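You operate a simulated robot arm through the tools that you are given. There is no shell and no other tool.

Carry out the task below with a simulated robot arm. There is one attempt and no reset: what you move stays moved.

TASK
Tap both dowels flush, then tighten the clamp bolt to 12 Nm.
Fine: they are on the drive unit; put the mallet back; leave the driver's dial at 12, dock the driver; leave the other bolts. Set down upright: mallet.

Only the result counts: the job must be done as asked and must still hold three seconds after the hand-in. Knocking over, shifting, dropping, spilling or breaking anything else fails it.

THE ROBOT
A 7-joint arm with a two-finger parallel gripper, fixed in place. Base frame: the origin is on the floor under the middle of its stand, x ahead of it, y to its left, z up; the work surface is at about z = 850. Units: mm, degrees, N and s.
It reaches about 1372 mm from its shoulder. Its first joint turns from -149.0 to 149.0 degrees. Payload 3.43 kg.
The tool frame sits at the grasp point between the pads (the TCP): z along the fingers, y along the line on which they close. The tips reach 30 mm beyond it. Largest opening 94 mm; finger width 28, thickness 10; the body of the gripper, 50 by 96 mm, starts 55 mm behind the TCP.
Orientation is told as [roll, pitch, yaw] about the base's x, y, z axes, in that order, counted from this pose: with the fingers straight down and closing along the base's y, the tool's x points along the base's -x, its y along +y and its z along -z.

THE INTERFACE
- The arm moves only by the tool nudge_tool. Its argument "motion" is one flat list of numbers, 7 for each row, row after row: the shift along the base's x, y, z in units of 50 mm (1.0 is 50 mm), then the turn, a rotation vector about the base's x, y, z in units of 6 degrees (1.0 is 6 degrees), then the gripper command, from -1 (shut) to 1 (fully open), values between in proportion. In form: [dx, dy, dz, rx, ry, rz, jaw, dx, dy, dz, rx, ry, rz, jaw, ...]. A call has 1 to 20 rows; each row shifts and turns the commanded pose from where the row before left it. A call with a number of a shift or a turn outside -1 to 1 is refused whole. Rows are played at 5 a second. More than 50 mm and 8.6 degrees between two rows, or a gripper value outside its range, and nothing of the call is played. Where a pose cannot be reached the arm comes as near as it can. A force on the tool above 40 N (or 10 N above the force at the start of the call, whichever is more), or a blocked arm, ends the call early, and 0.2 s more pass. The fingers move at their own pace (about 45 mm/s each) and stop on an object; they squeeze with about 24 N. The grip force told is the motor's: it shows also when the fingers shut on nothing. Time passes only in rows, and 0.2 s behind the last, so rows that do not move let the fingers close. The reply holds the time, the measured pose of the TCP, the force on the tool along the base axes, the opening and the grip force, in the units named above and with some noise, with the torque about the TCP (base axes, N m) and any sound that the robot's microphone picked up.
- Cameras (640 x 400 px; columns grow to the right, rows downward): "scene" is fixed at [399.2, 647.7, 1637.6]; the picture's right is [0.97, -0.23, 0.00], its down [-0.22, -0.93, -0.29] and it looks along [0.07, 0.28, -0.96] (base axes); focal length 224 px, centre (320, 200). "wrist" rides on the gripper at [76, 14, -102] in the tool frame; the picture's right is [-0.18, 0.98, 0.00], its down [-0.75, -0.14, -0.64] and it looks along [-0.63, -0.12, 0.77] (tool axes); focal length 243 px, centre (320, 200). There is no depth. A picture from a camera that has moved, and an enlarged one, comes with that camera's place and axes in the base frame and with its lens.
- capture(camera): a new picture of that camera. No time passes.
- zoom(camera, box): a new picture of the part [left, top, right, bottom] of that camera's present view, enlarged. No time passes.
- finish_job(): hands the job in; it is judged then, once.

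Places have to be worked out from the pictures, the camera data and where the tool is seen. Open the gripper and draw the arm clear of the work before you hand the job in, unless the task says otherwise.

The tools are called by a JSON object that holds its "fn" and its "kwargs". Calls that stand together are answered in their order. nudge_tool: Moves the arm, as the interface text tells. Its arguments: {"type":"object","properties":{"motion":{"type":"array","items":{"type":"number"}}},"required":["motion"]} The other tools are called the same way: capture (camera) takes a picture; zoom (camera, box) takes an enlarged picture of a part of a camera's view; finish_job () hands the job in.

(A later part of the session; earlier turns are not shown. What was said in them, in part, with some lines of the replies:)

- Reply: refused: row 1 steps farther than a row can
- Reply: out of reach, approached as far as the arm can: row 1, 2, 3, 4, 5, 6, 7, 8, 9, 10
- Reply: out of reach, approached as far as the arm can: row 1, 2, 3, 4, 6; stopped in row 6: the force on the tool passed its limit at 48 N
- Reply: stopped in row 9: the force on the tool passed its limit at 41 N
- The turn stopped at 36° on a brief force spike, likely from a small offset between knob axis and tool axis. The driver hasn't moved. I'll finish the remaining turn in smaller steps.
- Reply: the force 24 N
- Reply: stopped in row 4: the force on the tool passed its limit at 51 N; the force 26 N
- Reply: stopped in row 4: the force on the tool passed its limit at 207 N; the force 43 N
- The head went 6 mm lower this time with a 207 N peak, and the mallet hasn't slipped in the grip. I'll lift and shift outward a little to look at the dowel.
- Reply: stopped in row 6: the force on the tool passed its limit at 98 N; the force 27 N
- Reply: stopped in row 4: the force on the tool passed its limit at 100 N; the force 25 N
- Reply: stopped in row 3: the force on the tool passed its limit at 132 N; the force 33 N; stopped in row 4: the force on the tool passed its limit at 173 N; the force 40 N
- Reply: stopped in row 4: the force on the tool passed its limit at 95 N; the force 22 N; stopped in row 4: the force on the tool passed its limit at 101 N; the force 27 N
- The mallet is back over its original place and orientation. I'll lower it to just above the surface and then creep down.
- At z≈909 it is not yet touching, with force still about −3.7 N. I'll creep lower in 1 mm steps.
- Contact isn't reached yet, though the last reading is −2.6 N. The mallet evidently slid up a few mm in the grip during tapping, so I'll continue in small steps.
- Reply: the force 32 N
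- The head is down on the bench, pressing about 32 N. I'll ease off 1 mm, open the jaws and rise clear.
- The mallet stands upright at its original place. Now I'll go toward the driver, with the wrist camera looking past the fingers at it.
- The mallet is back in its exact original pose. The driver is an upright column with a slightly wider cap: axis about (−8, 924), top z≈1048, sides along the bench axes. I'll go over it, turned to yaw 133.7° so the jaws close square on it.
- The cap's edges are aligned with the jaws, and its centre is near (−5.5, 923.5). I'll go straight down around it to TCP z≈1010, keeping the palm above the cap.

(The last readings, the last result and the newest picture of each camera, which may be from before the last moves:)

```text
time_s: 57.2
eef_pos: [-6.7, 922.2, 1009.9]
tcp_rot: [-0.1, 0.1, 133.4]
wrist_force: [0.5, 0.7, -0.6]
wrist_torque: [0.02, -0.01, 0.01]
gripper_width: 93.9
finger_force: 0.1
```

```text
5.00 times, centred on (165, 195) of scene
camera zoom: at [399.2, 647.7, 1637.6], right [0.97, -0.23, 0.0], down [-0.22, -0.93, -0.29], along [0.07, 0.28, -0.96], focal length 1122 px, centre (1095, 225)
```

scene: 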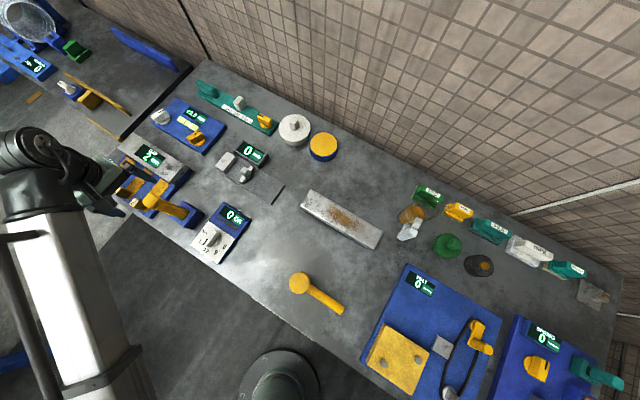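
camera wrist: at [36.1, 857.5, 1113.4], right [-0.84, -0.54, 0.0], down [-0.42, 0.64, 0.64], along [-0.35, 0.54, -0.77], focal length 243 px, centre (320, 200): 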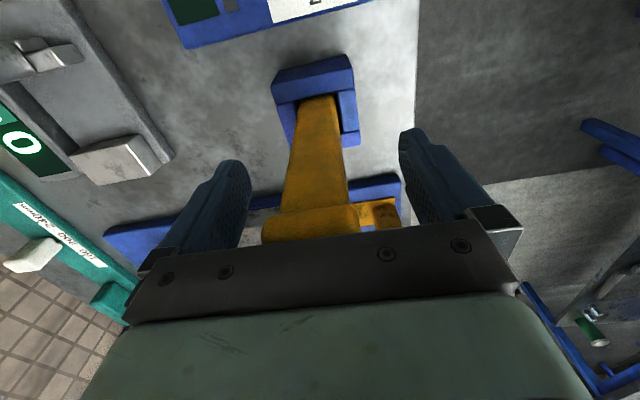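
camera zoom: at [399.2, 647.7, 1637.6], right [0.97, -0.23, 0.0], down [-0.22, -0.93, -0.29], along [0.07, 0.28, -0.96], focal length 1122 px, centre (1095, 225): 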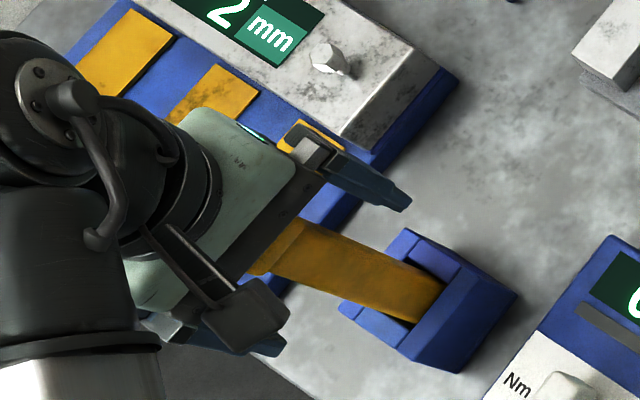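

The column and cap sit centred between the fingers. I'll close the grip.

{"fn": "nudge_tool", "kwargs": {"motion": [0, 0, 0, 0, 0, 0, -1, 0, 0, 0, 0, 0, 0, -1, 0, 0, 0, 0, 0, 0, -1, 0, 0, 0, 0, 0, 0, -1, 0, 0, 0, 0, 0, 0, -1]}}

{"fn": "capture", "kwargs": {"camera": "wrist"}}

```text
time_s: 58.4
eef_pos: [-5.3, 923.4, 1009.9]
tcp_rot: [-0.1, 0.0, 133.6]
wrist_force: [0.1, 0.4, 1.0]
wrist_torque: [0.05, -0.02, 0.0]
gripper_width: 42.2
finger_force: 24.2
```

```text
taken
camera wrist: at [36.2, 857.5, 1113.5], right [-0.84, -0.54, 0.0], down [-0.42, 0.64, 0.64], along [-0.35, 0.54, -0.77], focal length 243 px, centre (320, 200)
```

wrist: 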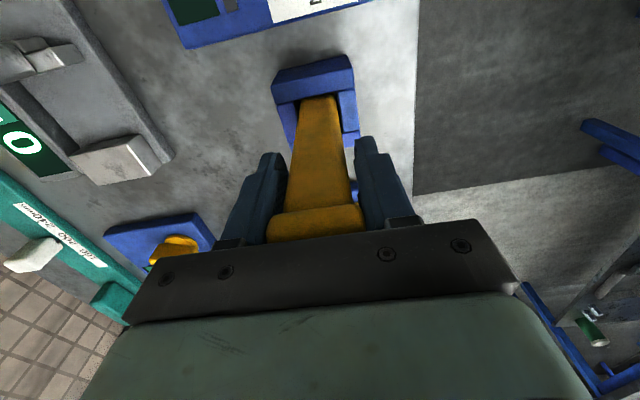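

The driver's cap is held at 42 mm. I note the dock pose as (−5.3, 923.4, 1009.9), yaw 133.6. I'll lift slowly and check that it comes out cleanly.

{"fn": "nudge_tool", "kwargs": {"motion": [0, 0, 0.2, 0, 0, 0, -1, 0, 0, 0.4, 0, 0, 0, -1, 0, 0, 0.6, 0, 0, 0, -1, 0, 0, 0.6, 0, 0, 0, -1, 0, 0, 0.4, 0, 0, 0, -1, 0, 0, 0, 0, 0, 0, -1]}}

{"fn": "capture", "kwargs": {"camera": "wrist"}}

{"fn": "zoom", "kwargs": {"camera": "scene", "box": [95, 135, 255, 255]}}

```text
time_s: 59.8
eef_pos: [-7.7, 923.0, 1119.2]
tcp_rot: [-0.1, 0.1, 133.5]
wrist_force: [-0.3, -0.3, -4.1]
wrist_torque: [-0.02, 0.01, -0.01]
gripper_width: 42.4
finger_force: 24.1
```

```text
taken
camera wrist: at [34.5, 857.5, 1222.7], right [-0.84, -0.54, 0.0], down [-0.42, 0.64, 0.64], along [-0.35, 0.54, -0.77], focal length 243 px, centre (320, 200)
```

wrist: 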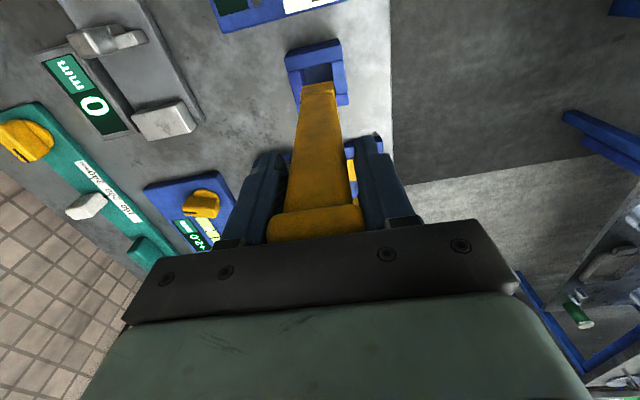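

```text
3.33 times, centred on (175, 195) of scene
camera zoom: at [399.2, 647.7, 1637.6], right [0.97, -0.23, 0.0], down [-0.22, -0.93, -0.29], along [0.07, 0.28, -0.96], focal length 748 px, centre (803, 217)
```

zoom: 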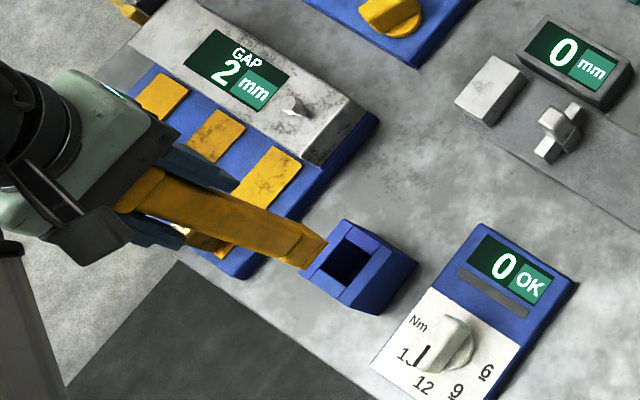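

The driver is free of its dock; its lower end is about 160 mm below the TCP. I'll carry it around behind the mallet toward the drive unit, keeping its end above z≈950.

{"fn": "nudge_tool", "kwargs": {"motion": [0.73, -0.209, 0.04, 0, 0, 0, -1, 0.73, -0.209, 0.04, 0, 0, 0, -1, 0.73, -0.209, 0.04, 0, 0, 0, -1, 0.73, -0.209, 0.04, 0, 0, 0, -1, 0.73, -0.209, 0.04, 0, 0, 0, -1, 0.73, -0.209, 0, 0, 0, 0, -1, 0.73, -0.209, 0, 0, 0, 0, -1, 0.714, -0.43, 0, 0, 0, 0, -1, 0.714, -0.43, 0, 0, 0, 0, -1, 0.714, -0.43, 0, 0, 0, 0, -1, 0.714, -0.43, 0, 0, 0, 0, -1, 0.714, -0.43, 0, 0, 0, 0, -1, 0.714, -0.43, 0, 0, 0, 0, -1, 0.714, -0.43, 0, 0, 0, 0, -1, 0, 0, 0, 0, 0, 0, -1]}}

{"fn": "capture", "kwargs": {"camera": "scene"}}

{"fn": "capture", "kwargs": {"camera": "wrist"}}

```text
time_s: 63.0
eef_pos: [498.5, 698.4, 1130.3]
tcp_rot: [0.0, 0.0, 133.5]
wrist_force: [-0.3, -0.4, -3.5]
wrist_torque: [0.0, -0.01, -0.02]
gripper_width: 42.0
finger_force: 23.8
```

```text
taken
```

scene: 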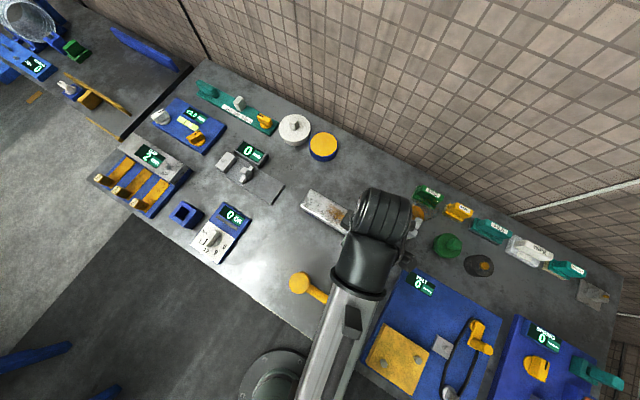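

```text
taken
camera wrist: at [541.5, 633.7, 1233.2], right [-0.84, -0.54, 0.0], down [-0.42, 0.64, 0.64], along [-0.35, 0.54, -0.77], focal length 243 px, centre (320, 200)
```

wrist: 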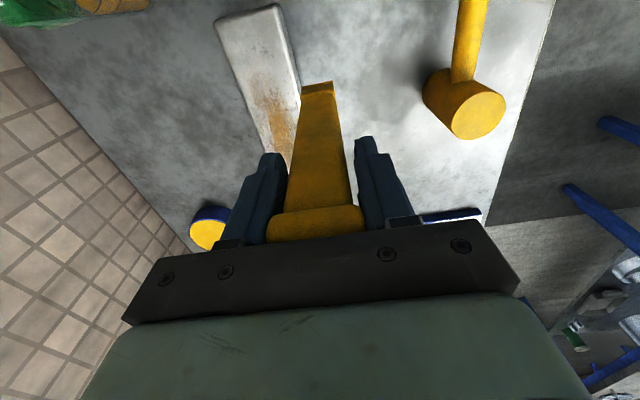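

All is well, with the dock empty in the scene view. I'll continue to a hover above the small plate's bolt near (703, 350).

{"fn": "nudge_tool", "kwargs": {"motion": [0.472, -0.728, 0, 0, 0, 0, -1, 0.472, -0.728, 0, 0, 0, 0, -1, 0.472, -0.728, 0, 0, 0, 0, -1, 0.472, -0.728, 0, 0, 0, 0, -1, 0.472, -0.728, 0, 0, 0, 0, -1, 0.472, -0.728, 0, 0, 0, 0, -1, 0, 0, 0, 0, 0, 0, -1]}}

{"fn": "capture", "kwargs": {"camera": "wrist"}}

{"fn": "capture", "kwargs": {"camera": "scene"}}

```text
time_s: 64.6
eef_pos: [642.9, 480.1, 1131.0]
tcp_rot: [0.0, 0.0, 133.4]
wrist_force: [0.4, 0.3, -3.7]
wrist_torque: [-0.01, -0.02, -0.02]
gripper_width: 42.2
finger_force: 24.0
```

```text
taken
camera wrist: at [685.5, 415.5, 1233.7], right [-0.84, -0.54, 0.0], down [-0.42, 0.64, 0.64], along [-0.35, 0.54, -0.77], focal length 243 px, centre (320, 200)
```

wrist: 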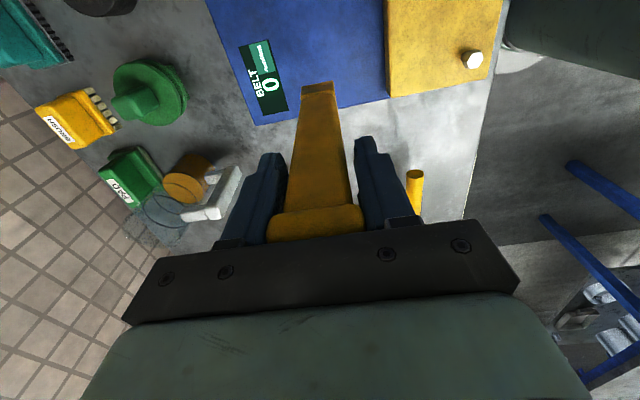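

```text
taken
```

scene: 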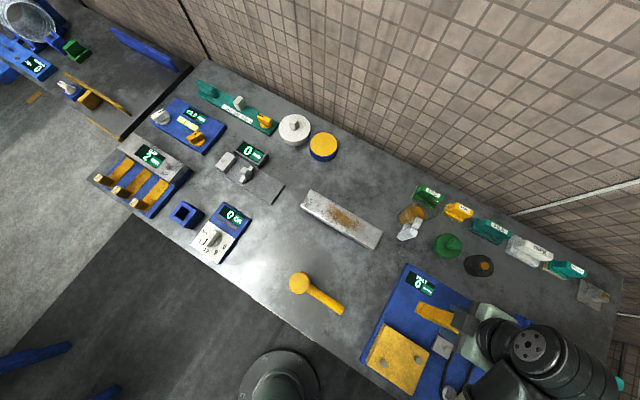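

The driver is held well and the scene camera still sees the plate. I'll zoom there to refine where the bolt is relative to the driver's end.

{"fn": "zoom", "kwargs": {"camera": "scene", "box": [395, 290, 475, 370]}}

{"fn": "zoom", "kwargs": {"camera": "wrist", "box": [220, 60, 420, 260]}}

```text
5.00 times, centred on (435, 330) of scene
camera zoom: at [399.2, 647.7, 1637.6], right [0.97, -0.23, 0.0], down [-0.22, -0.93, -0.29], along [0.07, 0.28, -0.96], focal length 1122 px, centre (-255, -450)
```

zoom: 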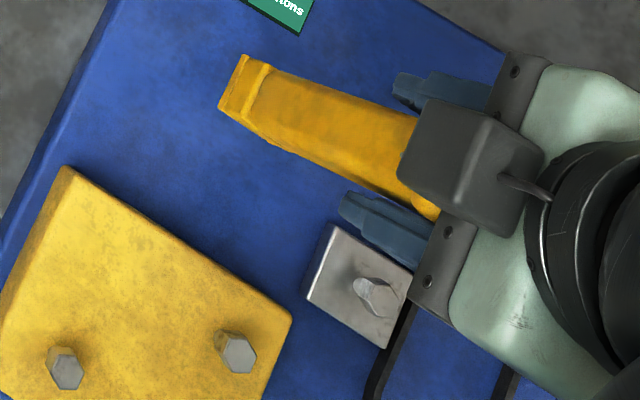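

```text
2.00 times, centred on (320, 160) of wrist
camera zoom: at [685.5, 415.5, 1233.7], right [-0.84, -0.54, 0.0], down [-0.42, 0.64, 0.64], along [-0.35, 0.54, -0.77], focal length 485 px, centre (320, 280)
```

zoom: 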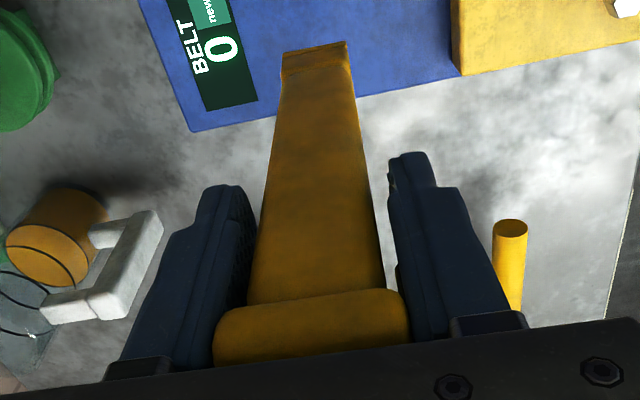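

I put the bolt head's top at (701.5, 349, ~899), and the driver's end about 135 mm below the TCP. I'll move over the bolt, keeping height.

{"fn": "nudge_tool", "kwargs": {"motion": [0.39, -0.874, 0, 0, 0, 0, -1, 0.39, -0.874, 0, 0, 0, 0, -1, 0.39, -0.874, 0, 0, 0, 0, -1, 0, 0, 0, 0, 0, 0, -1, 0, 0, 0, 0, 0, 0, -1]}}

{"fn": "capture", "kwargs": {"camera": "wrist"}}

{"fn": "zoom", "kwargs": {"camera": "scene", "box": [390, 280, 530, 400]}}

```text
time_s: 65.8
eef_pos: [700.1, 349.6, 1131.2]
tcp_rot: [-0.1, -0.1, 133.5]
wrist_force: [0.6, 0.1, -3.6]
wrist_torque: [-0.05, -0.01, 0.01]
gripper_width: 42.5
finger_force: 24.0
```

```text
taken
camera wrist: at [742.1, 284.1, 1234.0], right [-0.84, -0.54, 0.0], down [-0.42, 0.64, 0.64], along [-0.35, 0.54, -0.77], focal length 243 px, centre (320, 200)
```

wrist: 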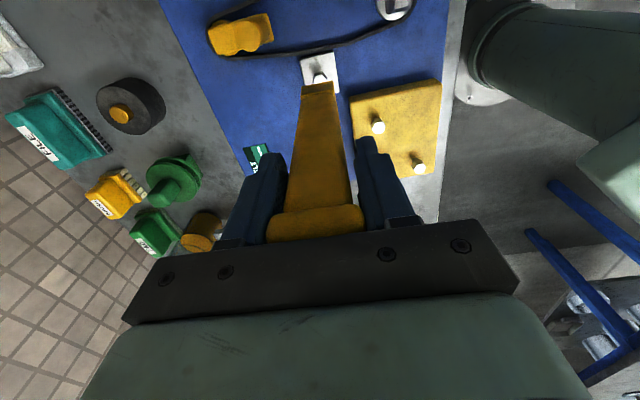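

```text
3.33 times, centred on (460, 340) of scene
camera zoom: at [399.2, 647.7, 1637.6], right [0.97, -0.23, 0.0], down [-0.22, -0.93, -0.29], along [0.07, 0.28, -0.96], focal length 748 px, centre (-147, -267)
```

zoom: 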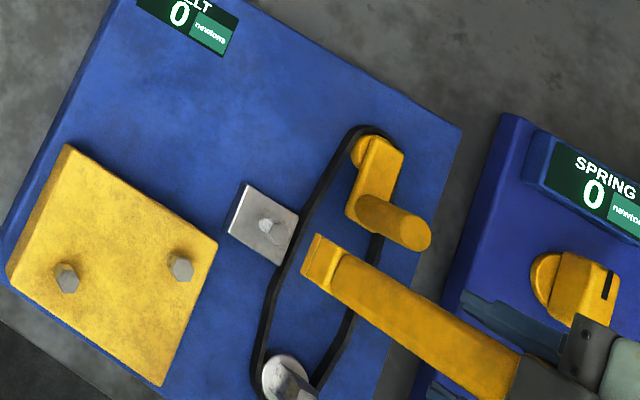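

The driver lines up with the bolt in both views, and the bolt reads (700, 350). I'll go down until its end is about 15 mm above the bolt and look again.

{"fn": "nudge_tool", "kwargs": {"motion": [0, 0, -0.4, 0, 0, 0, -1, 0, 0, -0.4, 0, 0, 0, -1, 0, 0, -0.4, 0, 0, 0, -1, 0, 0, -0.1, 0, 0, 0, -1, 0, 0, 0, 0, 0, 0, -1]}}

{"fn": "zoom", "kwargs": {"camera": "wrist", "box": [220, 20, 420, 240]}}

{"fn": "zoom", "kwargs": {"camera": "scene", "box": [410, 310, 490, 370]}}

```text
time_s: 67.0
eef_pos: [699.6, 350.2, 1065.1]
tcp_rot: [-0.1, 0.0, 133.5]
wrist_force: [-0.1, 0.1, -4.4]
wrist_torque: [-0.02, 0.01, 0.04]
gripper_width: 42.4
finger_force: 23.8
```

```text
1.82 times, centred on (320, 130) of wrist
camera zoom: at [741.2, 285.3, 1167.5], right [-0.84, -0.54, 0.0], down [-0.42, 0.64, 0.64], along [-0.35, 0.54, -0.77], focal length 441 px, centre (320, 327)
```

zoom: 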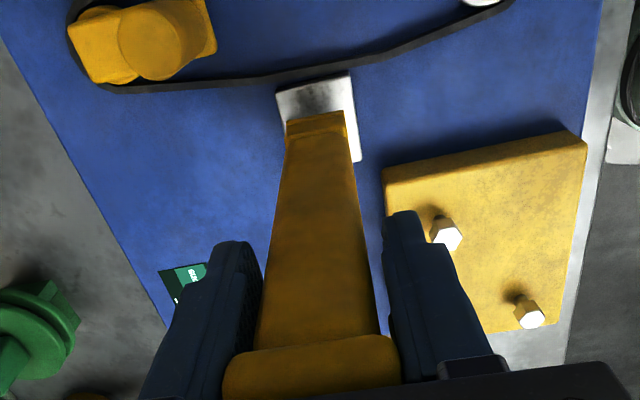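

```text
6.67 times, centred on (450, 340) of scene
camera zoom: at [399.2, 647.7, 1637.6], right [0.97, -0.23, 0.0], down [-0.22, -0.93, -0.29], along [0.07, 0.28, -0.96], focal length 1495 px, centre (-547, -733)
```

zoom: 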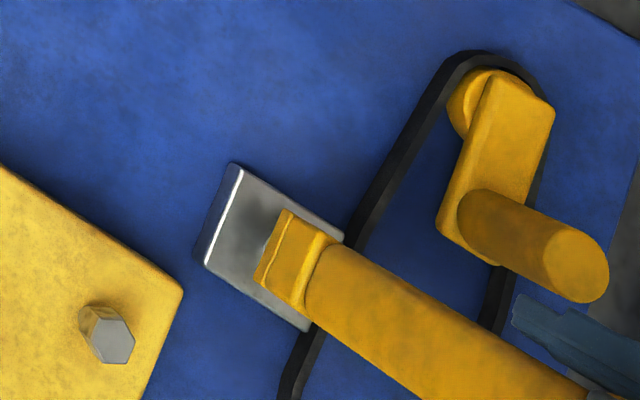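

The driver's end is right above the bolt head, aligned to within a few mm. I'll lower it gently and watch the force.

{"fn": "nudge_tool", "kwargs": {"motion": [0, 0, -0.08, 0, 0, 0, -1, 0, 0, -0.08, 0, 0, 0, -1, 0, 0, -0.04, 0, 0, 0, -1, 0, 0, 0, 0, 0, 0, -1]}}

{"fn": "zoom", "kwargs": {"camera": "scene", "box": [410, 310, 490, 370]}}

{"fn": "zoom", "kwargs": {"camera": "wrist", "box": [260, 20, 380, 120]}}

```text
time_s: 68.0
eef_pos: [699.4, 350.6, 1054.5]
tcp_rot: [0.0, 0.0, 133.6]
wrist_force: [1.1, 0.5, -4.1]
wrist_torque: [-0.04, 0.0, 0.02]
gripper_width: 42.2
finger_force: 24.0
```

```text
6.67 times, centred on (450, 340) of scene
camera zoom: at [399.2, 647.7, 1637.6], right [0.97, -0.23, 0.0], down [-0.22, -0.93, -0.29], along [0.07, 0.28, -0.96], focal length 1495 px, centre (-547, -733)
```

zoom: 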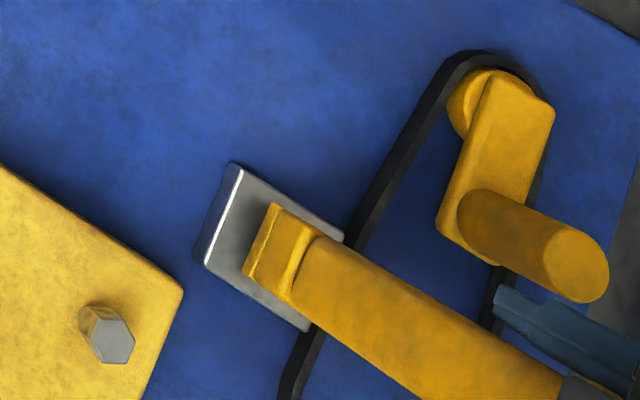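

```text
4.00 times, centred on (320, 70) of wrist
camera zoom: at [741.8, 284.7, 1156.6], right [-0.84, -0.54, 0.0], down [-0.42, 0.64, 0.64], along [-0.35, 0.54, -0.77], focal length 970 px, centre (320, 720)
```

zoom: 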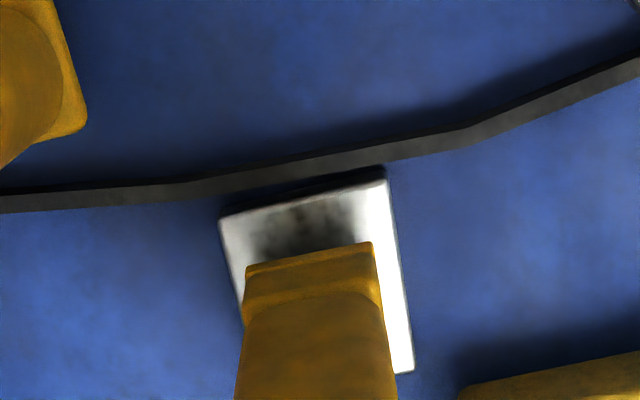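

There's no contact yet at z≈1054. I'll keep lowering in 2 mm steps.

{"fn": "nudge_tool", "kwargs": {"motion": [0, 0, -0.04, 0, 0, 0, -1, 0, 0, -0.04, 0, 0, 0, -1, 0, 0, -0.04, 0, 0, 0, -1, 0, 0, 0, 0, 0, 0, -1]}}

{"fn": "nudge_tool", "kwargs": {"motion": [0, 0, -0.04, 0, 0, 0, -1, 0, 0, -0.04, 0, 0, 0, -1, 0, 0, 0, 0, 0, 0, -1]}}

```text
time_s: 69.0
eef_pos: [699.2, 350.4, 1049.4]
tcp_rot: [-0.1, 0.0, 133.6]
wrist_force: [-0.5, 0.9, -4.0]
wrist_torque: [0.01, 0.01, 0.01]
gripper_width: 42.3
finger_force: 23.8
```

```text
time_s: 69.8
eef_pos: [698.5, 350.2, 1045.2]
tcp_rot: [0.0, 0.0, 133.5]
wrist_force: [0.8, -0.5, 2.9]
wrist_torque: [-0.14, -0.12, -0.02]
gripper_width: 42.4
finger_force: 23.9
```

Contact has begun at z≈1045. I'll check both views for alignment before turning.

{"fn": "zoom", "kwargs": {"camera": "scene", "box": [410, 310, 490, 370]}}

{"fn": "zoom", "kwargs": {"camera": "wrist", "box": [260, 20, 380, 120]}}

{"fn": "zoom", "kwargs": {"camera": "scene", "box": [170, 190, 270, 270]}}

```text
6.67 times, centred on (450, 340) of scene
camera zoom: at [399.2, 647.7, 1637.6], right [0.97, -0.23, 0.0], down [-0.22, -0.93, -0.29], along [0.07, 0.28, -0.96], focal length 1495 px, centre (-547, -733)
```

zoom: 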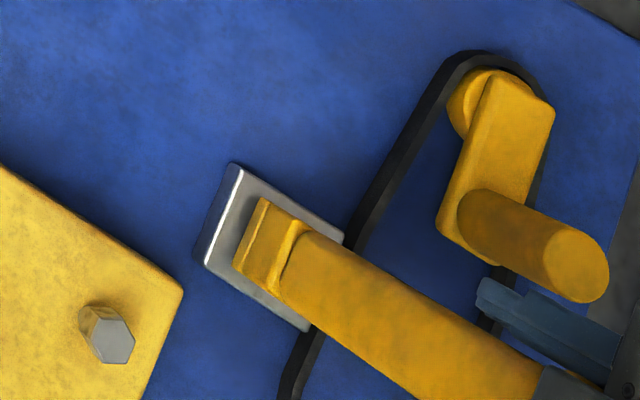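

```text
4.00 times, centred on (320, 70) of wrist
camera zoom: at [741.1, 284.5, 1148.3], right [-0.84, -0.54, 0.0], down [-0.42, 0.64, 0.64], along [-0.35, 0.54, -0.77], focal length 970 px, centre (320, 720)
```

zoom: 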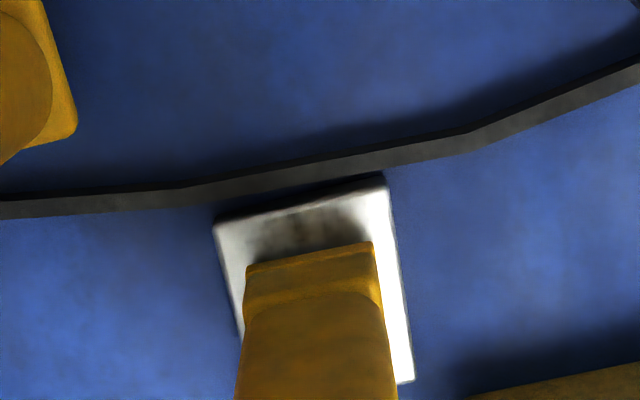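

```text
5.00 times, centred on (220, 230) of scene
camera zoom: at [399.2, 647.7, 1637.6], right [0.97, -0.23, 0.0], down [-0.22, -0.93, -0.29], along [0.07, 0.28, -0.96], focal length 1122 px, centre (820, 50)
```

zoom: 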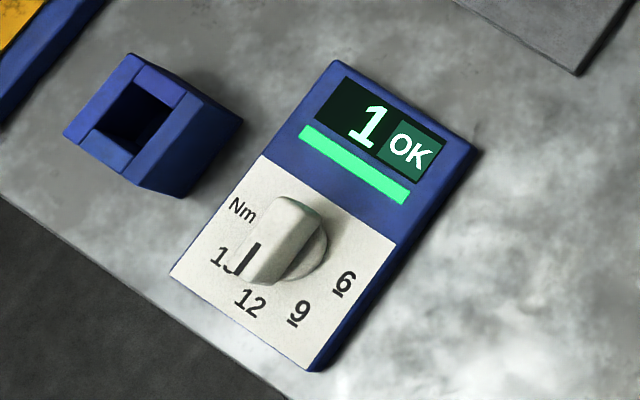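

The driver's readout changed to "1 OK" with a green bar, so it appears to have run the bolt to the set 12 Nm on contact. I'll lift straight off and recheck the readout.

{"fn": "nudge_tool", "kwargs": {"motion": [0, 0, 0.1, 0, 0, 0, -1, 0, 0, 0.3, 0, 0, 0, -1, 0, 0, 0.5, 0, 0, 0, -1, 0, 0, 0.5, 0, 0, 0, -1, 0, 0, 0.3, 0, 0, 0, -1, 0, 0, 0, 0, 0, 0, -1]}}

{"fn": "zoom", "kwargs": {"camera": "scene", "box": [170, 190, 270, 270]}}

{"fn": "zoom", "kwargs": {"camera": "scene", "box": [370, 255, 530, 395]}}

{"fn": "capture", "kwargs": {"camera": "wrist"}}

```text
time_s: 71.2
eef_pos: [699.8, 350.3, 1130.1]
tcp_rot: [0.0, 0.0, 133.4]
wrist_force: [-0.6, 0.0, -3.6]
wrist_torque: [-0.03, 0.01, 0.04]
gripper_width: 42.2
finger_force: 24.4
```

```text
5.00 times, centred on (220, 230) of scene
camera zoom: at [399.2, 647.7, 1637.6], right [0.97, -0.23, 0.0], down [-0.22, -0.93, -0.29], along [0.07, 0.28, -0.96], focal length 1122 px, centre (820, 50)
```

zoom: 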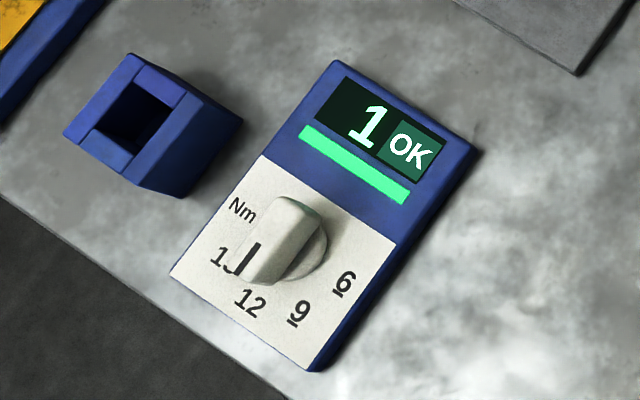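

```text
2.86 times, centred on (450, 325) of scene
camera zoom: at [399.2, 647.7, 1637.6], right [0.97, -0.23, 0.0], down [-0.22, -0.93, -0.29], along [0.07, 0.28, -0.96], focal length 641 px, centre (-51, -157)
```

zoom: 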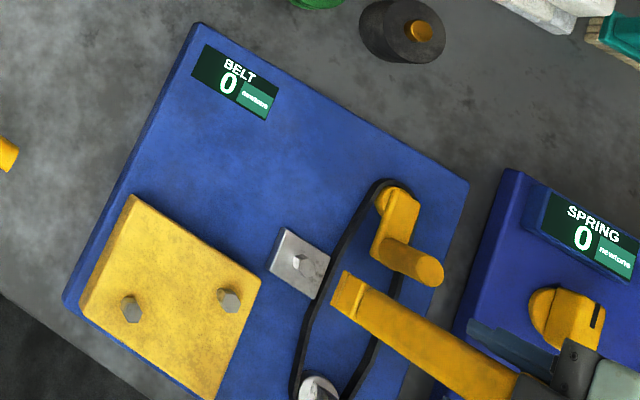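

```text
taken
camera wrist: at [741.9, 284.7, 1233.0], right [-0.84, -0.54, 0.0], down [-0.42, 0.64, 0.64], along [-0.35, 0.54, -0.77], focal length 243 px, centre (320, 200)
```

wrist: 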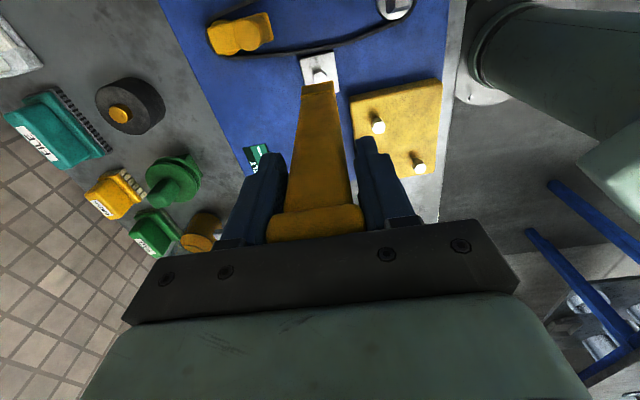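

"1 OK" and the green bar remain after lifting off. I'll zoom in on the bolt and compare it with how it looked before.

{"fn": "zoom", "kwargs": {"camera": "scene", "box": [425, 325, 465, 360]}}

{"fn": "zoom", "kwargs": {"camera": "wrist", "box": [260, 30, 460, 190]}}

```text
11.43 times, centred on (445, 342) of scene
camera zoom: at [399.2, 647.7, 1637.6], right [0.97, -0.23, 0.0], down [-0.22, -0.93, -0.29], along [0.07, 0.28, -0.96], focal length 2563 px, centre (-1109, -1429)
```

zoom: 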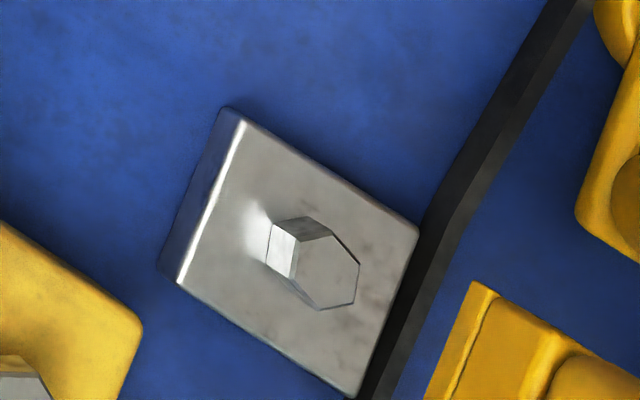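

```text
2.50 times, centred on (360, 110) of wrist
camera zoom: at [741.9, 284.7, 1233.0], right [-0.84, -0.54, 0.0], down [-0.42, 0.64, 0.64], along [-0.35, 0.54, -0.77], focal length 606 px, centre (220, 425)
```

zoom: 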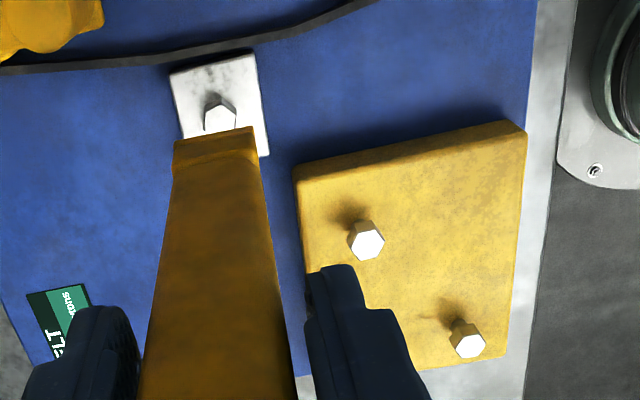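

The bolt shows a turned hex head and the readout confirms one OK fastening. The other bolts are untouched. I'll carry the driver back to its dock by the same route.

{"fn": "nudge_tool", "kwargs": {"motion": [-0.385, 0.865, 0, 0, 0, 0, -1, -0.385, 0.865, 0, 0, 0, 0, -1, -0.385, 0.865, 0, 0, 0, 0, -1, -0.478, 0.727, 0, 0, 0, 0, -1, -0.478, 0.727, 0, 0, 0, 0, -1, -0.478, 0.727, 0, 0, 0, 0, -1, -0.478, 0.727, 0, 0, 0, 0, -1, -0.478, 0.727, 0, 0, 0, 0, -1, -0.478, 0.727, 0, 0, 0, 0, -1, -0.714, 0.434, 0, 0, 0, 0, -1, -0.714, 0.434, 0, 0, 0, 0, -1, -0.714, 0.434, 0, 0, 0, 0, -1, -0.714, 0.434, 0, 0, 0, 0, -1, -0.714, 0.434, 0, 0, 0, 0, -1, -0.714, 0.434, 0, 0, 0, 0, -1, -0.714, 0.434, 0, 0, 0, 0, -1, 0, 0, 0, 0, 0, 0, -1]}}

{"fn": "capture", "kwargs": {"camera": "scene"}}

```text
time_s: 74.8
eef_pos: [247.8, 851.6, 1133.2]
tcp_rot: [0.0, 0.0, 133.5]
wrist_force: [0.3, 1.3, -3.4]
wrist_torque: [0.0, 0.02, -0.03]
gripper_width: 42.2
finger_force: 24.1
```

```text
taken
```

scene: 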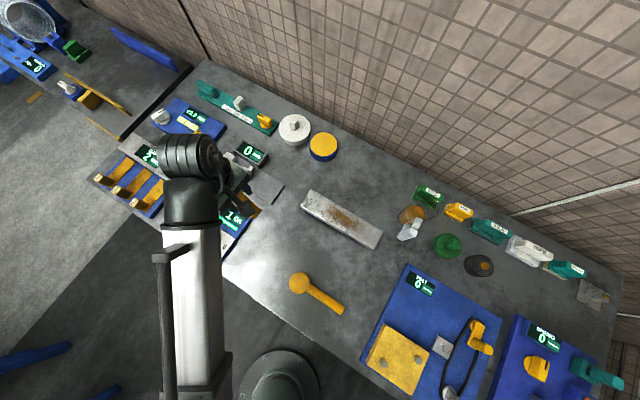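

Everything is still in place. I'll continue to a hover above the dock.

{"fn": "nudge_tool", "kwargs": {"motion": [-0.723, 0.205, 0, 0, 0, 0, -1, -0.723, 0.205, 0, 0, 0, 0, -1, -0.723, 0.205, 0, 0, 0, 0, -1, -0.723, 0.205, 0, 0, 0, 0, -1, -0.723, 0.205, 0, 0, 0, 0, -1, -0.723, 0.205, -0.05, 0, 0, 0, -1, -0.723, 0.205, -0.05, 0, 0, 0, -1, 0, 0, 0, 0, 0, 0, -1, 0, 0, 0, 0, 0, 0, -1]}}

{"fn": "capture", "kwargs": {"camera": "wrist"}}

{"fn": "zoom", "kwargs": {"camera": "scene", "box": [95, 135, 255, 255]}}

```text
time_s: 76.8
eef_pos: [-3.9, 921.1, 1124.6]
tcp_rot: [-0.1, 0.1, 133.5]
wrist_force: [-0.1, 1.0, -3.4]
wrist_torque: [0.02, -0.05, -0.02]
gripper_width: 42.2
finger_force: 23.6
```

```text
taken
camera wrist: at [37.2, 855.9, 1227.6], right [-0.84, -0.54, 0.0], down [-0.42, 0.64, 0.64], along [-0.35, 0.54, -0.77], focal length 243 px, centre (320, 200)
```

wrist: 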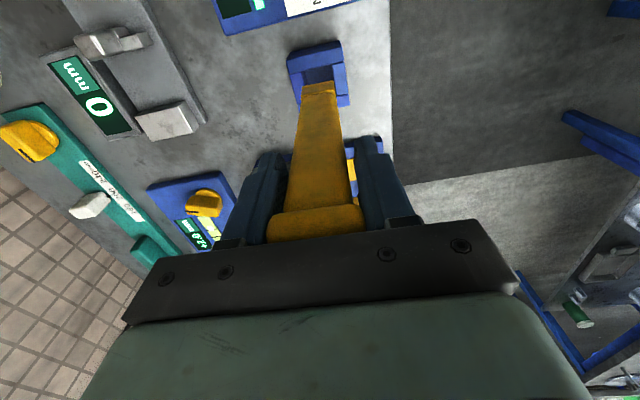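

```text
3.33 times, centred on (175, 195) of scene
camera zoom: at [399.2, 647.7, 1637.6], right [0.97, -0.23, 0.0], down [-0.22, -0.93, -0.29], along [0.07, 0.28, -0.96], focal length 748 px, centre (803, 217)
```

zoom: 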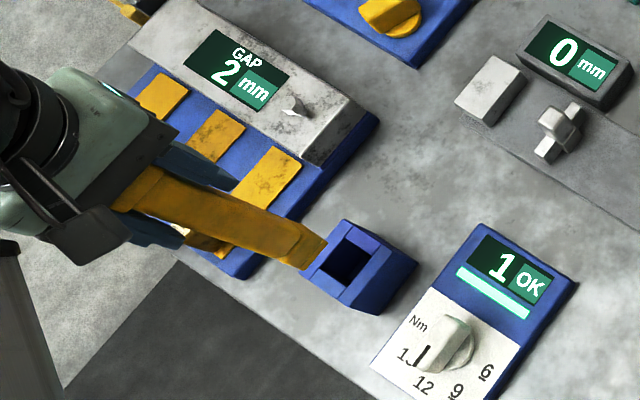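

The view matches the one right after lifting it out. I'll take a null step to average out the pose noise before inserting.

{"fn": "nudge_tool", "kwargs": {"motion": [0, 0, 0, 0, 0, 0, -1]}}

{"fn": "nudge_tool", "kwargs": {"motion": [0, 0, 0, 0, 0, 0, -1]}}

{"fn": "zoom", "kwargs": {"camera": "wrist", "box": [260, 20, 380, 120]}}

```text
time_s: 77.2
eef_pos: [-4.9, 921.6, 1125.0]
tcp_rot: [0.0, 0.0, 133.6]
wrist_force: [-0.1, -1.1, -3.3]
wrist_torque: [0.01, 0.01, 0.0]
gripper_width: 42.3
finger_force: 24.0
```

```text
time_s: 77.6
eef_pos: [-5.2, 921.0, 1123.4]
tcp_rot: [-0.2, -0.1, 133.5]
wrist_force: [0.5, -0.8, -3.6]
wrist_torque: [0.0, -0.03, -0.01]
gripper_width: 42.2
finger_force: 24.1
```

```text
4.00 times, centred on (320, 70) of wrist
camera zoom: at [37.4, 855.9, 1227.6], right [-0.84, -0.54, 0.0], down [-0.42, 0.64, 0.64], along [-0.35, 0.54, -0.77], focal length 970 px, centre (320, 720)
```

zoom: 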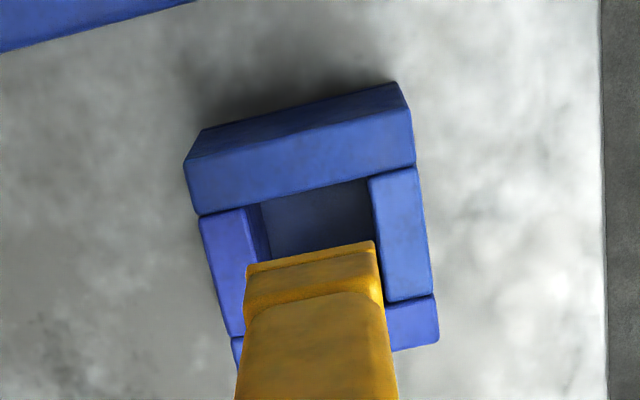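

The dock opening leaves about 2–3 mm per side. Comparing camera positions with those at the grip, I need about −1.5 mm in x and +1.6 mm in y. I'll correct and go down to just above the dock.

{"fn": "nudge_tool", "kwargs": {"motion": [-0.03, 0.032, -0.4, 0, 0, 0, -1, 0, 0, -0.5, 0, 0, 0, -1, 0, 0, -0.35, 0, 0, 0, -1, 0, 0, 0, 0, 0, 0, -1, 0, 0, 0, 0, 0, 0, -1]}}

{"fn": "zoom", "kwargs": {"camera": "wrist", "box": [260, 20, 380, 120]}}

{"fn": "zoom", "kwargs": {"camera": "scene", "box": [135, 175, 215, 235]}}

```text
time_s: 78.8
eef_pos: [-7.0, 922.3, 1062.6]
tcp_rot: [-0.1, 0.0, 133.5]
wrist_force: [0.3, 0.2, -4.2]
wrist_torque: [-0.06, 0.01, -0.01]
gripper_width: 42.5
finger_force: 24.0
```

```text
4.00 times, centred on (320, 70) of wrist
camera zoom: at [36.1, 857.7, 1165.2], right [-0.84, -0.54, 0.0], down [-0.42, 0.64, 0.64], along [-0.35, 0.54, -0.77], focal length 970 px, centre (320, 720)
```

zoom: 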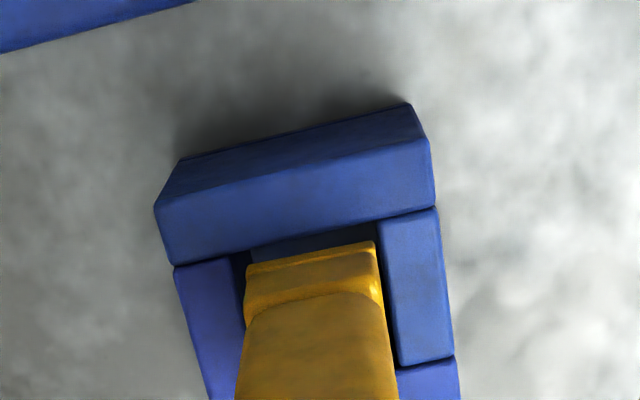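

```text
6.67 times, centred on (175, 205) of scene
camera zoom: at [399.2, 647.7, 1637.6], right [0.97, -0.23, 0.0], down [-0.22, -0.93, -0.29], along [0.07, 0.28, -0.96], focal length 1495 px, centre (1287, 167)
```

zoom: 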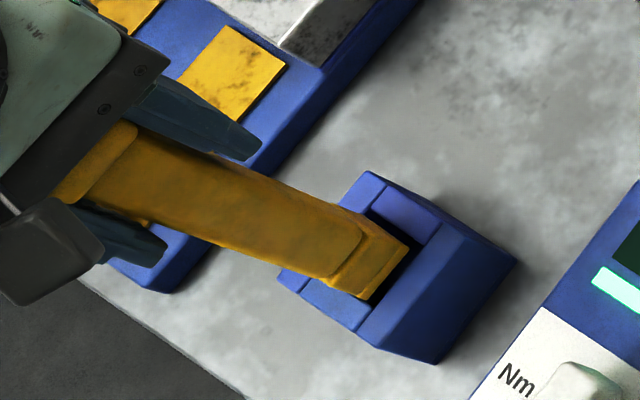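

The position matches the grip pose to within 0.2 mm, and the driver's end is in line with the dock opening. I'll lower it most of the way with gentle steps.

{"fn": "nudge_tool", "kwargs": {"motion": [0, 0, -0.2, 0, 0, 0, -1, 0, 0, -0.2, 0, 0, 0, -1, 0, 0, -0.2, 0, 0, 0, -1, 0, 0, -0.2, 0, 0, 0, -1, 0, 0, -0.12, 0, 0, 0, -1, 0, 0, 0, 0, 0, 0, -1]}}

{"fn": "zoom", "kwargs": {"camera": "wrist", "box": [220, 20, 420, 240]}}

{"fn": "zoom", "kwargs": {"camera": "scene", "box": [135, 175, 215, 235]}}

```text
time_s: 80.2
eef_pos: [-5.9, 921.1, 1016.9]
tcp_rot: [-0.1, 0.0, 133.4]
wrist_force: [-0.7, 0.4, -4.4]
wrist_torque: [0.01, -0.03, 0.04]
gripper_width: 42.2
finger_force: 23.6
```

```text
1.82 times, centred on (320, 130) of wrist
camera zoom: at [36.5, 857.4, 1119.0], right [-0.84, -0.54, 0.0], down [-0.42, 0.64, 0.64], along [-0.35, 0.54, -0.77], focal length 441 px, centre (320, 327)
```

zoom: 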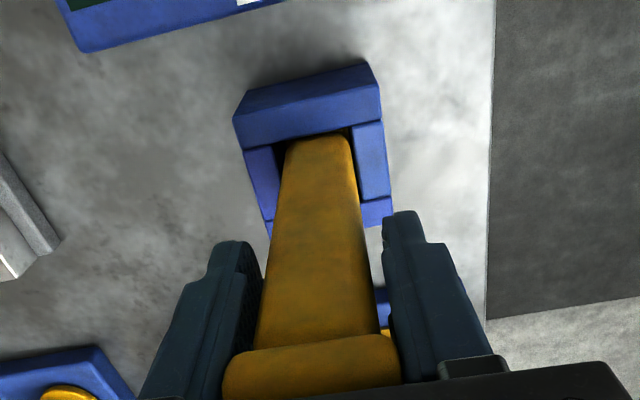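

```text
6.67 times, centred on (175, 205) of scene
camera zoom: at [399.2, 647.7, 1637.6], right [0.97, -0.23, 0.0], down [-0.22, -0.93, -0.29], along [0.07, 0.28, -0.96], focal length 1495 px, centre (1287, 167)
```

zoom: 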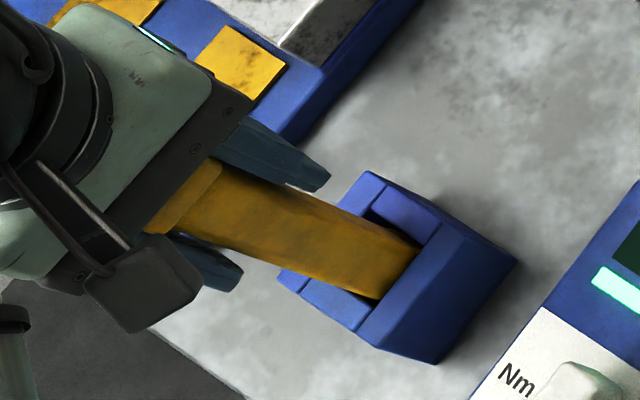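

The driver is inside the dock without touching the walls, with about 5 mm left to the floor. I'll creep down until it rests.

{"fn": "nudge_tool", "kwargs": {"motion": [0, 0, -0.04, 0, 0, 0, -1, 0, 0, -0.04, 0, 0, 0, -1, 0, 0, 0, 0, 0, 0, -1]}}

{"fn": "nudge_tool", "kwargs": {"motion": [0, 0, -0.03, 0, 0, 0, -1, 0, 0, 0, 0, 0, 0, -1]}}

```text
time_s: 81.0
eef_pos: [-5.7, 923.0, 1012.4]
tcp_rot: [-0.1, 0.0, 133.6]
wrist_force: [0.2, 0.0, -3.9]
wrist_torque: [-0.02, -0.02, 0.02]
gripper_width: 42.3
finger_force: 24.2
```

```text
time_s: 81.6
eef_pos: [-5.3, 922.9, 1010.6]
tcp_rot: [-0.1, 0.0, 133.5]
wrist_force: [-0.4, -0.4, -4.0]
wrist_torque: [-0.02, 0.0, 0.02]
gripper_width: 42.2
finger_force: 24.4
```

It's at 1010.6, still hanging at −4 N. I'll take two more tiny steps.

{"fn": "nudge_tool", "kwargs": {"motion": [0, 0, -0.02, 0, 0, 0, -1, 0, 0, 0, 0, 0, 0, -1]}}

{"fn": "nudge_tool", "kwargs": {"motion": [0, 0, -0.02, 0, 0, 0, -1, 0, 0, 0, 0, 0, 0, -1]}}

```text
time_s: 82.2
eef_pos: [-5.1, 922.3, 1010.1]
tcp_rot: [-0.2, 0.0, 133.4]
wrist_force: [0.6, -0.3, 3.3]
wrist_torque: [0.17, 0.03, -0.01]
gripper_width: 42.3
finger_force: 23.9
```

```text
time_s: 82.8
eef_pos: [-5.6, 922.4, 1009.9]
tcp_rot: [0.0, -0.2, 133.5]
wrist_force: [0.5, 1.4, 20.1]
wrist_torque: [-0.02, 0.1, 0.01]
gripper_width: 42.5
finger_force: 24.0
```

The driver is seated, resting on the dock floor at the original height of 1009.9. I'll ease off, open the jaws and rise straight up.

{"fn": "nudge_tool", "kwargs": {"motion": [0, 0, 0.018, 0, 0, 0, -1, 0, 0, 0, 0, 0, 0, 1, 0, 0, 0, 0, 0, 0, 1, 0, 0, 0, 0, 0, 0, 1, 0, 0, 0, 0, 0, 0, 1]}}

{"fn": "nudge_tool", "kwargs": {"motion": [0, 0, 0.3, 0, 0, 0, 1, 0, 0, 0.6, 0, 0, 0, 1, 0, 0, 0.7, 0, 0, 0, 1, 0, 0, 0.7, 0, 0, 0, 1, 0, 0, 0, 0, 0, 0, 1]}}

{"fn": "capture", "kwargs": {"camera": "wrist"}}

{"fn": "zoom", "kwargs": {"camera": "scene", "box": [115, 155, 255, 265]}}

```text
time_s: 84.0
eef_pos: [-4.7, 922.5, 1010.2]
tcp_rot: [-0.1, 0.0, 133.4]
wrist_force: [0.0, -0.5, 0.0]
wrist_torque: [-0.01, -0.04, 0.0]
gripper_width: 94.0
finger_force: 0.0
```

```text
time_s: 85.2
eef_pos: [-3.5, 924.0, 1125.4]
tcp_rot: [-0.1, 0.0, 133.6]
wrist_force: [-0.8, 0.3, -0.5]
wrist_torque: [0.04, -0.02, 0.01]
gripper_width: 94.2
finger_force: 0.1
```

```text
taken
camera wrist: at [38.4, 858.8, 1227.9], right [-0.84, -0.54, 0.0], down [-0.42, 0.64, 0.64], along [-0.35, 0.54, -0.77], focal length 243 px, centre (320, 200)
```

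wrist: 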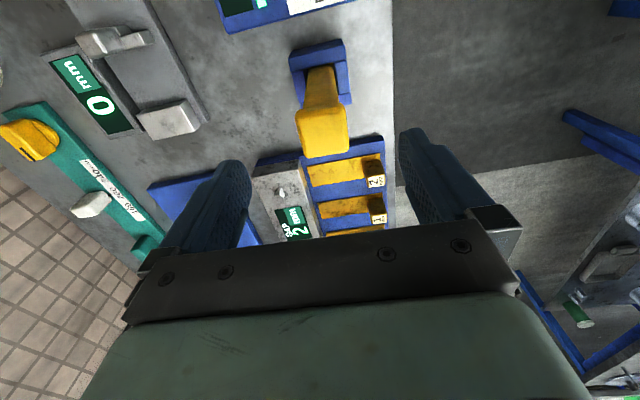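

```text
3.64 times, centred on (185, 210) of scene
camera zoom: at [399.2, 647.7, 1637.6], right [0.97, -0.23, 0.0], down [-0.22, -0.93, -0.29], along [0.07, 0.28, -0.96], focal length 816 px, centre (811, 164)
```

zoom: 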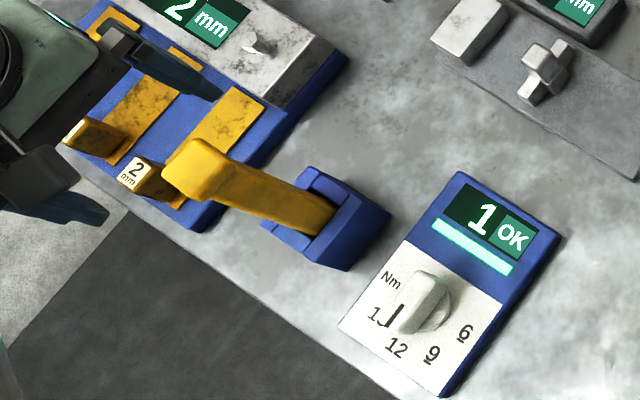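

The driver stands in its dock and the readout still shows "1 OK". I'll draw the arm away and take a last look at the dial from the wrist camera.

{"fn": "nudge_tool", "kwargs": {"motion": [0.163, -0.191, 0, 0, 0, -0.943, 1, 0.163, -0.191, 0, 0, 0, -0.943, 1, 0.163, -0.191, 0, 0, 0, -0.943, 1, 0.163, -0.191, 0, 0, 0, -0.943, 1, 0.163, -0.191, 0, 0, 0, -0.943, 1, 0.163, -0.191, 0, 0, 0, -0.943, 1, 0.163, -0.191, 0, 0, 0, -0.943, 1, 0.163, -0.191, 0, 0, 0, -0.943, 1, 0.163, -0.191, 0, 0, 0, -0.943, 1, 0.163, -0.191, 0, 0, 0, -0.943, 1, 0.163, -0.191, 0, 0, 0, -0.943, 1, 0.163, -0.191, 0, 0, 0, -0.943, 1, 0.163, -0.191, 0, 0, 0, -0.943, 1]}}

{"fn": "capture", "kwargs": {"camera": "wrist"}}

{"fn": "zoom", "kwargs": {"camera": "wrist", "box": [280, 0, 430, 120]}}

{"fn": "capture", "kwargs": {"camera": "scene"}}

{"fn": "zoom", "kwargs": {"camera": "scene", "box": [370, 255, 530, 395]}}

```text
time_s: 88.0
eef_pos: [100.1, 798.1, 1125.6]
tcp_rot: [-0.1, 0.0, 59.8]
wrist_force: [-0.6, 0.2, -0.1]
wrist_torque: [-0.01, -0.02, -0.01]
gripper_width: 94.2
finger_force: 0.0
```

```text
taken
camera wrist: at [50.0, 739.9, 1228.1], right [-0.76, 0.65, 0.0], down [0.5, 0.58, 0.64], along [0.42, 0.49, -0.77], focal length 243 px, centre (320, 200)
```

wrist: 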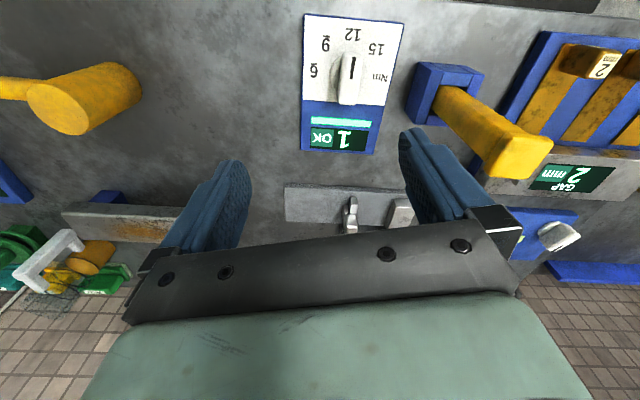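

```text
3.33 times, centred on (355, 60) of wrist
camera zoom: at [50.0, 739.9, 1228.1], right [-0.76, 0.65, 0.0], down [0.5, 0.58, 0.64], along [0.42, 0.49, -0.77], focal length 809 px, centre (203, 667)
```

zoom: 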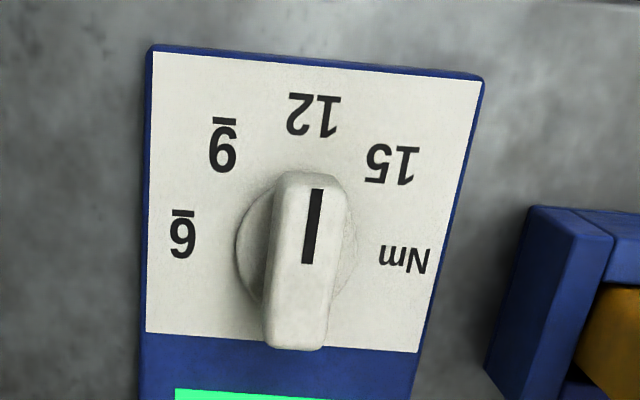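

```text
taken
```

scene: 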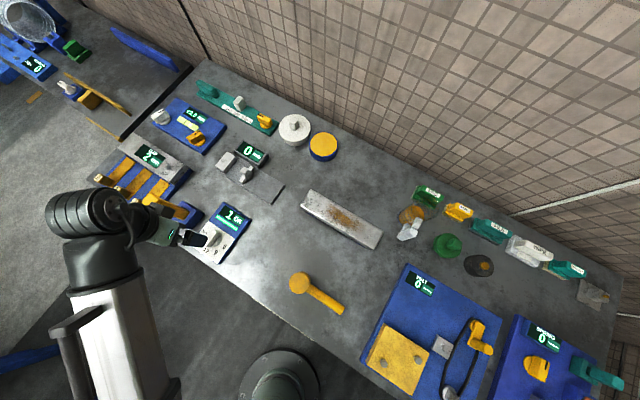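

```text
2.86 times, centred on (450, 325) of scene
camera zoom: at [399.2, 647.7, 1637.6], right [0.97, -0.23, 0.0], down [-0.22, -0.93, -0.29], along [0.07, 0.28, -0.96], focal length 641 px, centre (-51, -157)
```

zoom: 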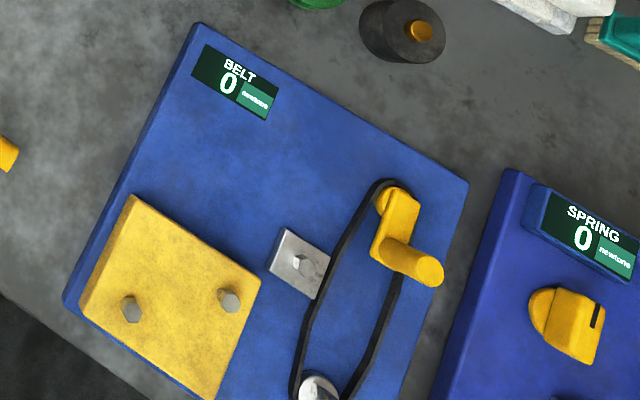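

The dial is on 12, the driver is docked and the mallet stands in place. As a last check I'll zoom in where the two dowels were driven.

{"fn": "zoom", "kwargs": {"camera": "scene", "box": [395, 290, 445, 330]}}

{"fn": "zoom", "kwargs": {"camera": "scene", "box": [270, 255, 360, 325]}}

```text
10.00 times, centred on (420, 310) of scene
camera zoom: at [399.2, 647.7, 1637.6], right [0.97, -0.23, 0.0], down [-0.22, -0.93, -0.29], along [0.07, 0.28, -0.96], focal length 2243 px, centre (-680, -900)
```

zoom: 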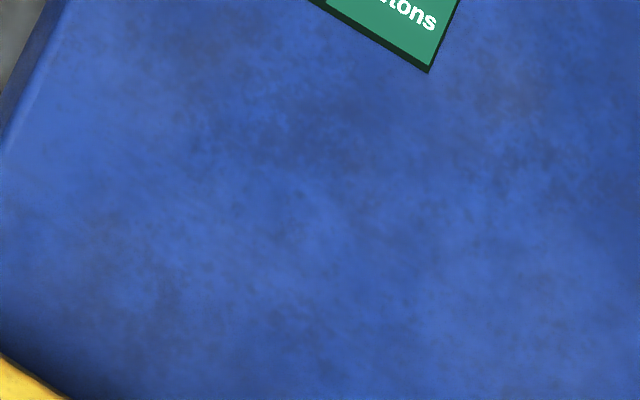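

```text
5.71 times, centred on (315, 290) of scene
camera zoom: at [399.2, 647.7, 1637.6], right [0.97, -0.23, 0.0], down [-0.22, -0.93, -0.29], along [0.07, 0.28, -0.96], focal length 1282 px, centre (349, -314)
```

zoom: 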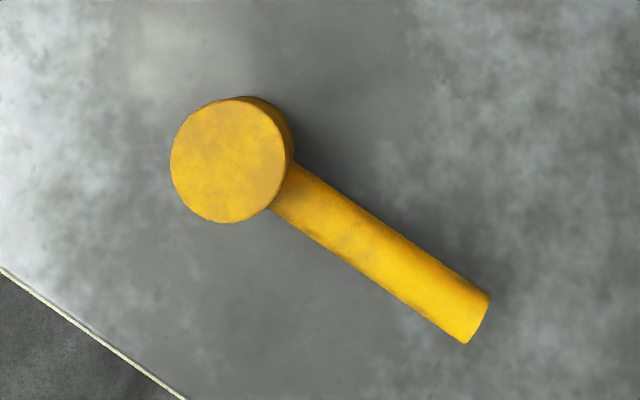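

Both dowels are level with the plate, and the mallet matches its original outline. I'll move the open gripper over empty bench, clear of all stations.

{"fn": "nudge_tool", "kwargs": {"motion": [0.8, 0.1, 0.1, 0, 0, 0, 1, 0.8, 0.1, 0.1, 0, 0, 0, 1, 0.8, 0.1, 0.1, 0, 0, 0, 1, 0.8, 0.1, 0.1, 0, 0, 0, 1, 0, 0, 0, 0, 0, 0, 1]}}

{"fn": "capture", "kwargs": {"camera": "scene"}}

```text
time_s: 89.2
eef_pos: [259.6, 819.1, 1145.5]
tcp_rot: [0.0, 0.0, 60.1]
wrist_force: [-0.5, -0.2, -0.6]
wrist_torque: [0.0, -0.04, 0.0]
gripper_width: 94.1
finger_force: 0.0
```

```text
taken
```

scene: 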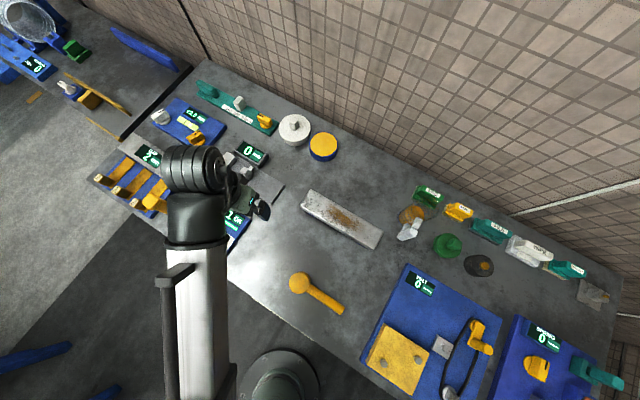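

The arm is clear with the gripper open, and everything in the scene is in its place: both dowels flush, one OK fastening at 12 Nm, dial at 12, driver docked, mallet back upright. I'm handing the job in.

{"fn": "finish_job", "kwargs": {}}

```text
The job is handed in.
```

I tapped both dowels on the drive unit flush and tightened the clamp bolt with the driver set to 12 Nm. I then handed the job in; the hand-in returned no pass or fail.

- **Dowels:** I took the drive unit to be the station marked BELT. Both dowels are now level with its plate, and the last strikes stopped on the plate itself.
- **Clamp bolt:** I took this to be the single bolt on the small grey plate. The driver ran it as soon as it touched the bolt. Its readout then changed from "0 OK" to "1 OK" with a green bar and stayed there. I read that as reaching the set torque, because the readout gives no Nm figure.
- **Dial:** It was at 9 when I started, so I turned it to 12. A close look at the end showed it still at 12.
- **Driver:** It is back in its dock, standing at its original height.
- **Mallet:** It is back upright in its original spot, and its outline matches the first pictures.
- **Other bolts:** I did not touch the two on the yellow plate.

I saw nothing else knocked or moved. The gripper is open and the arm is clear of the work.
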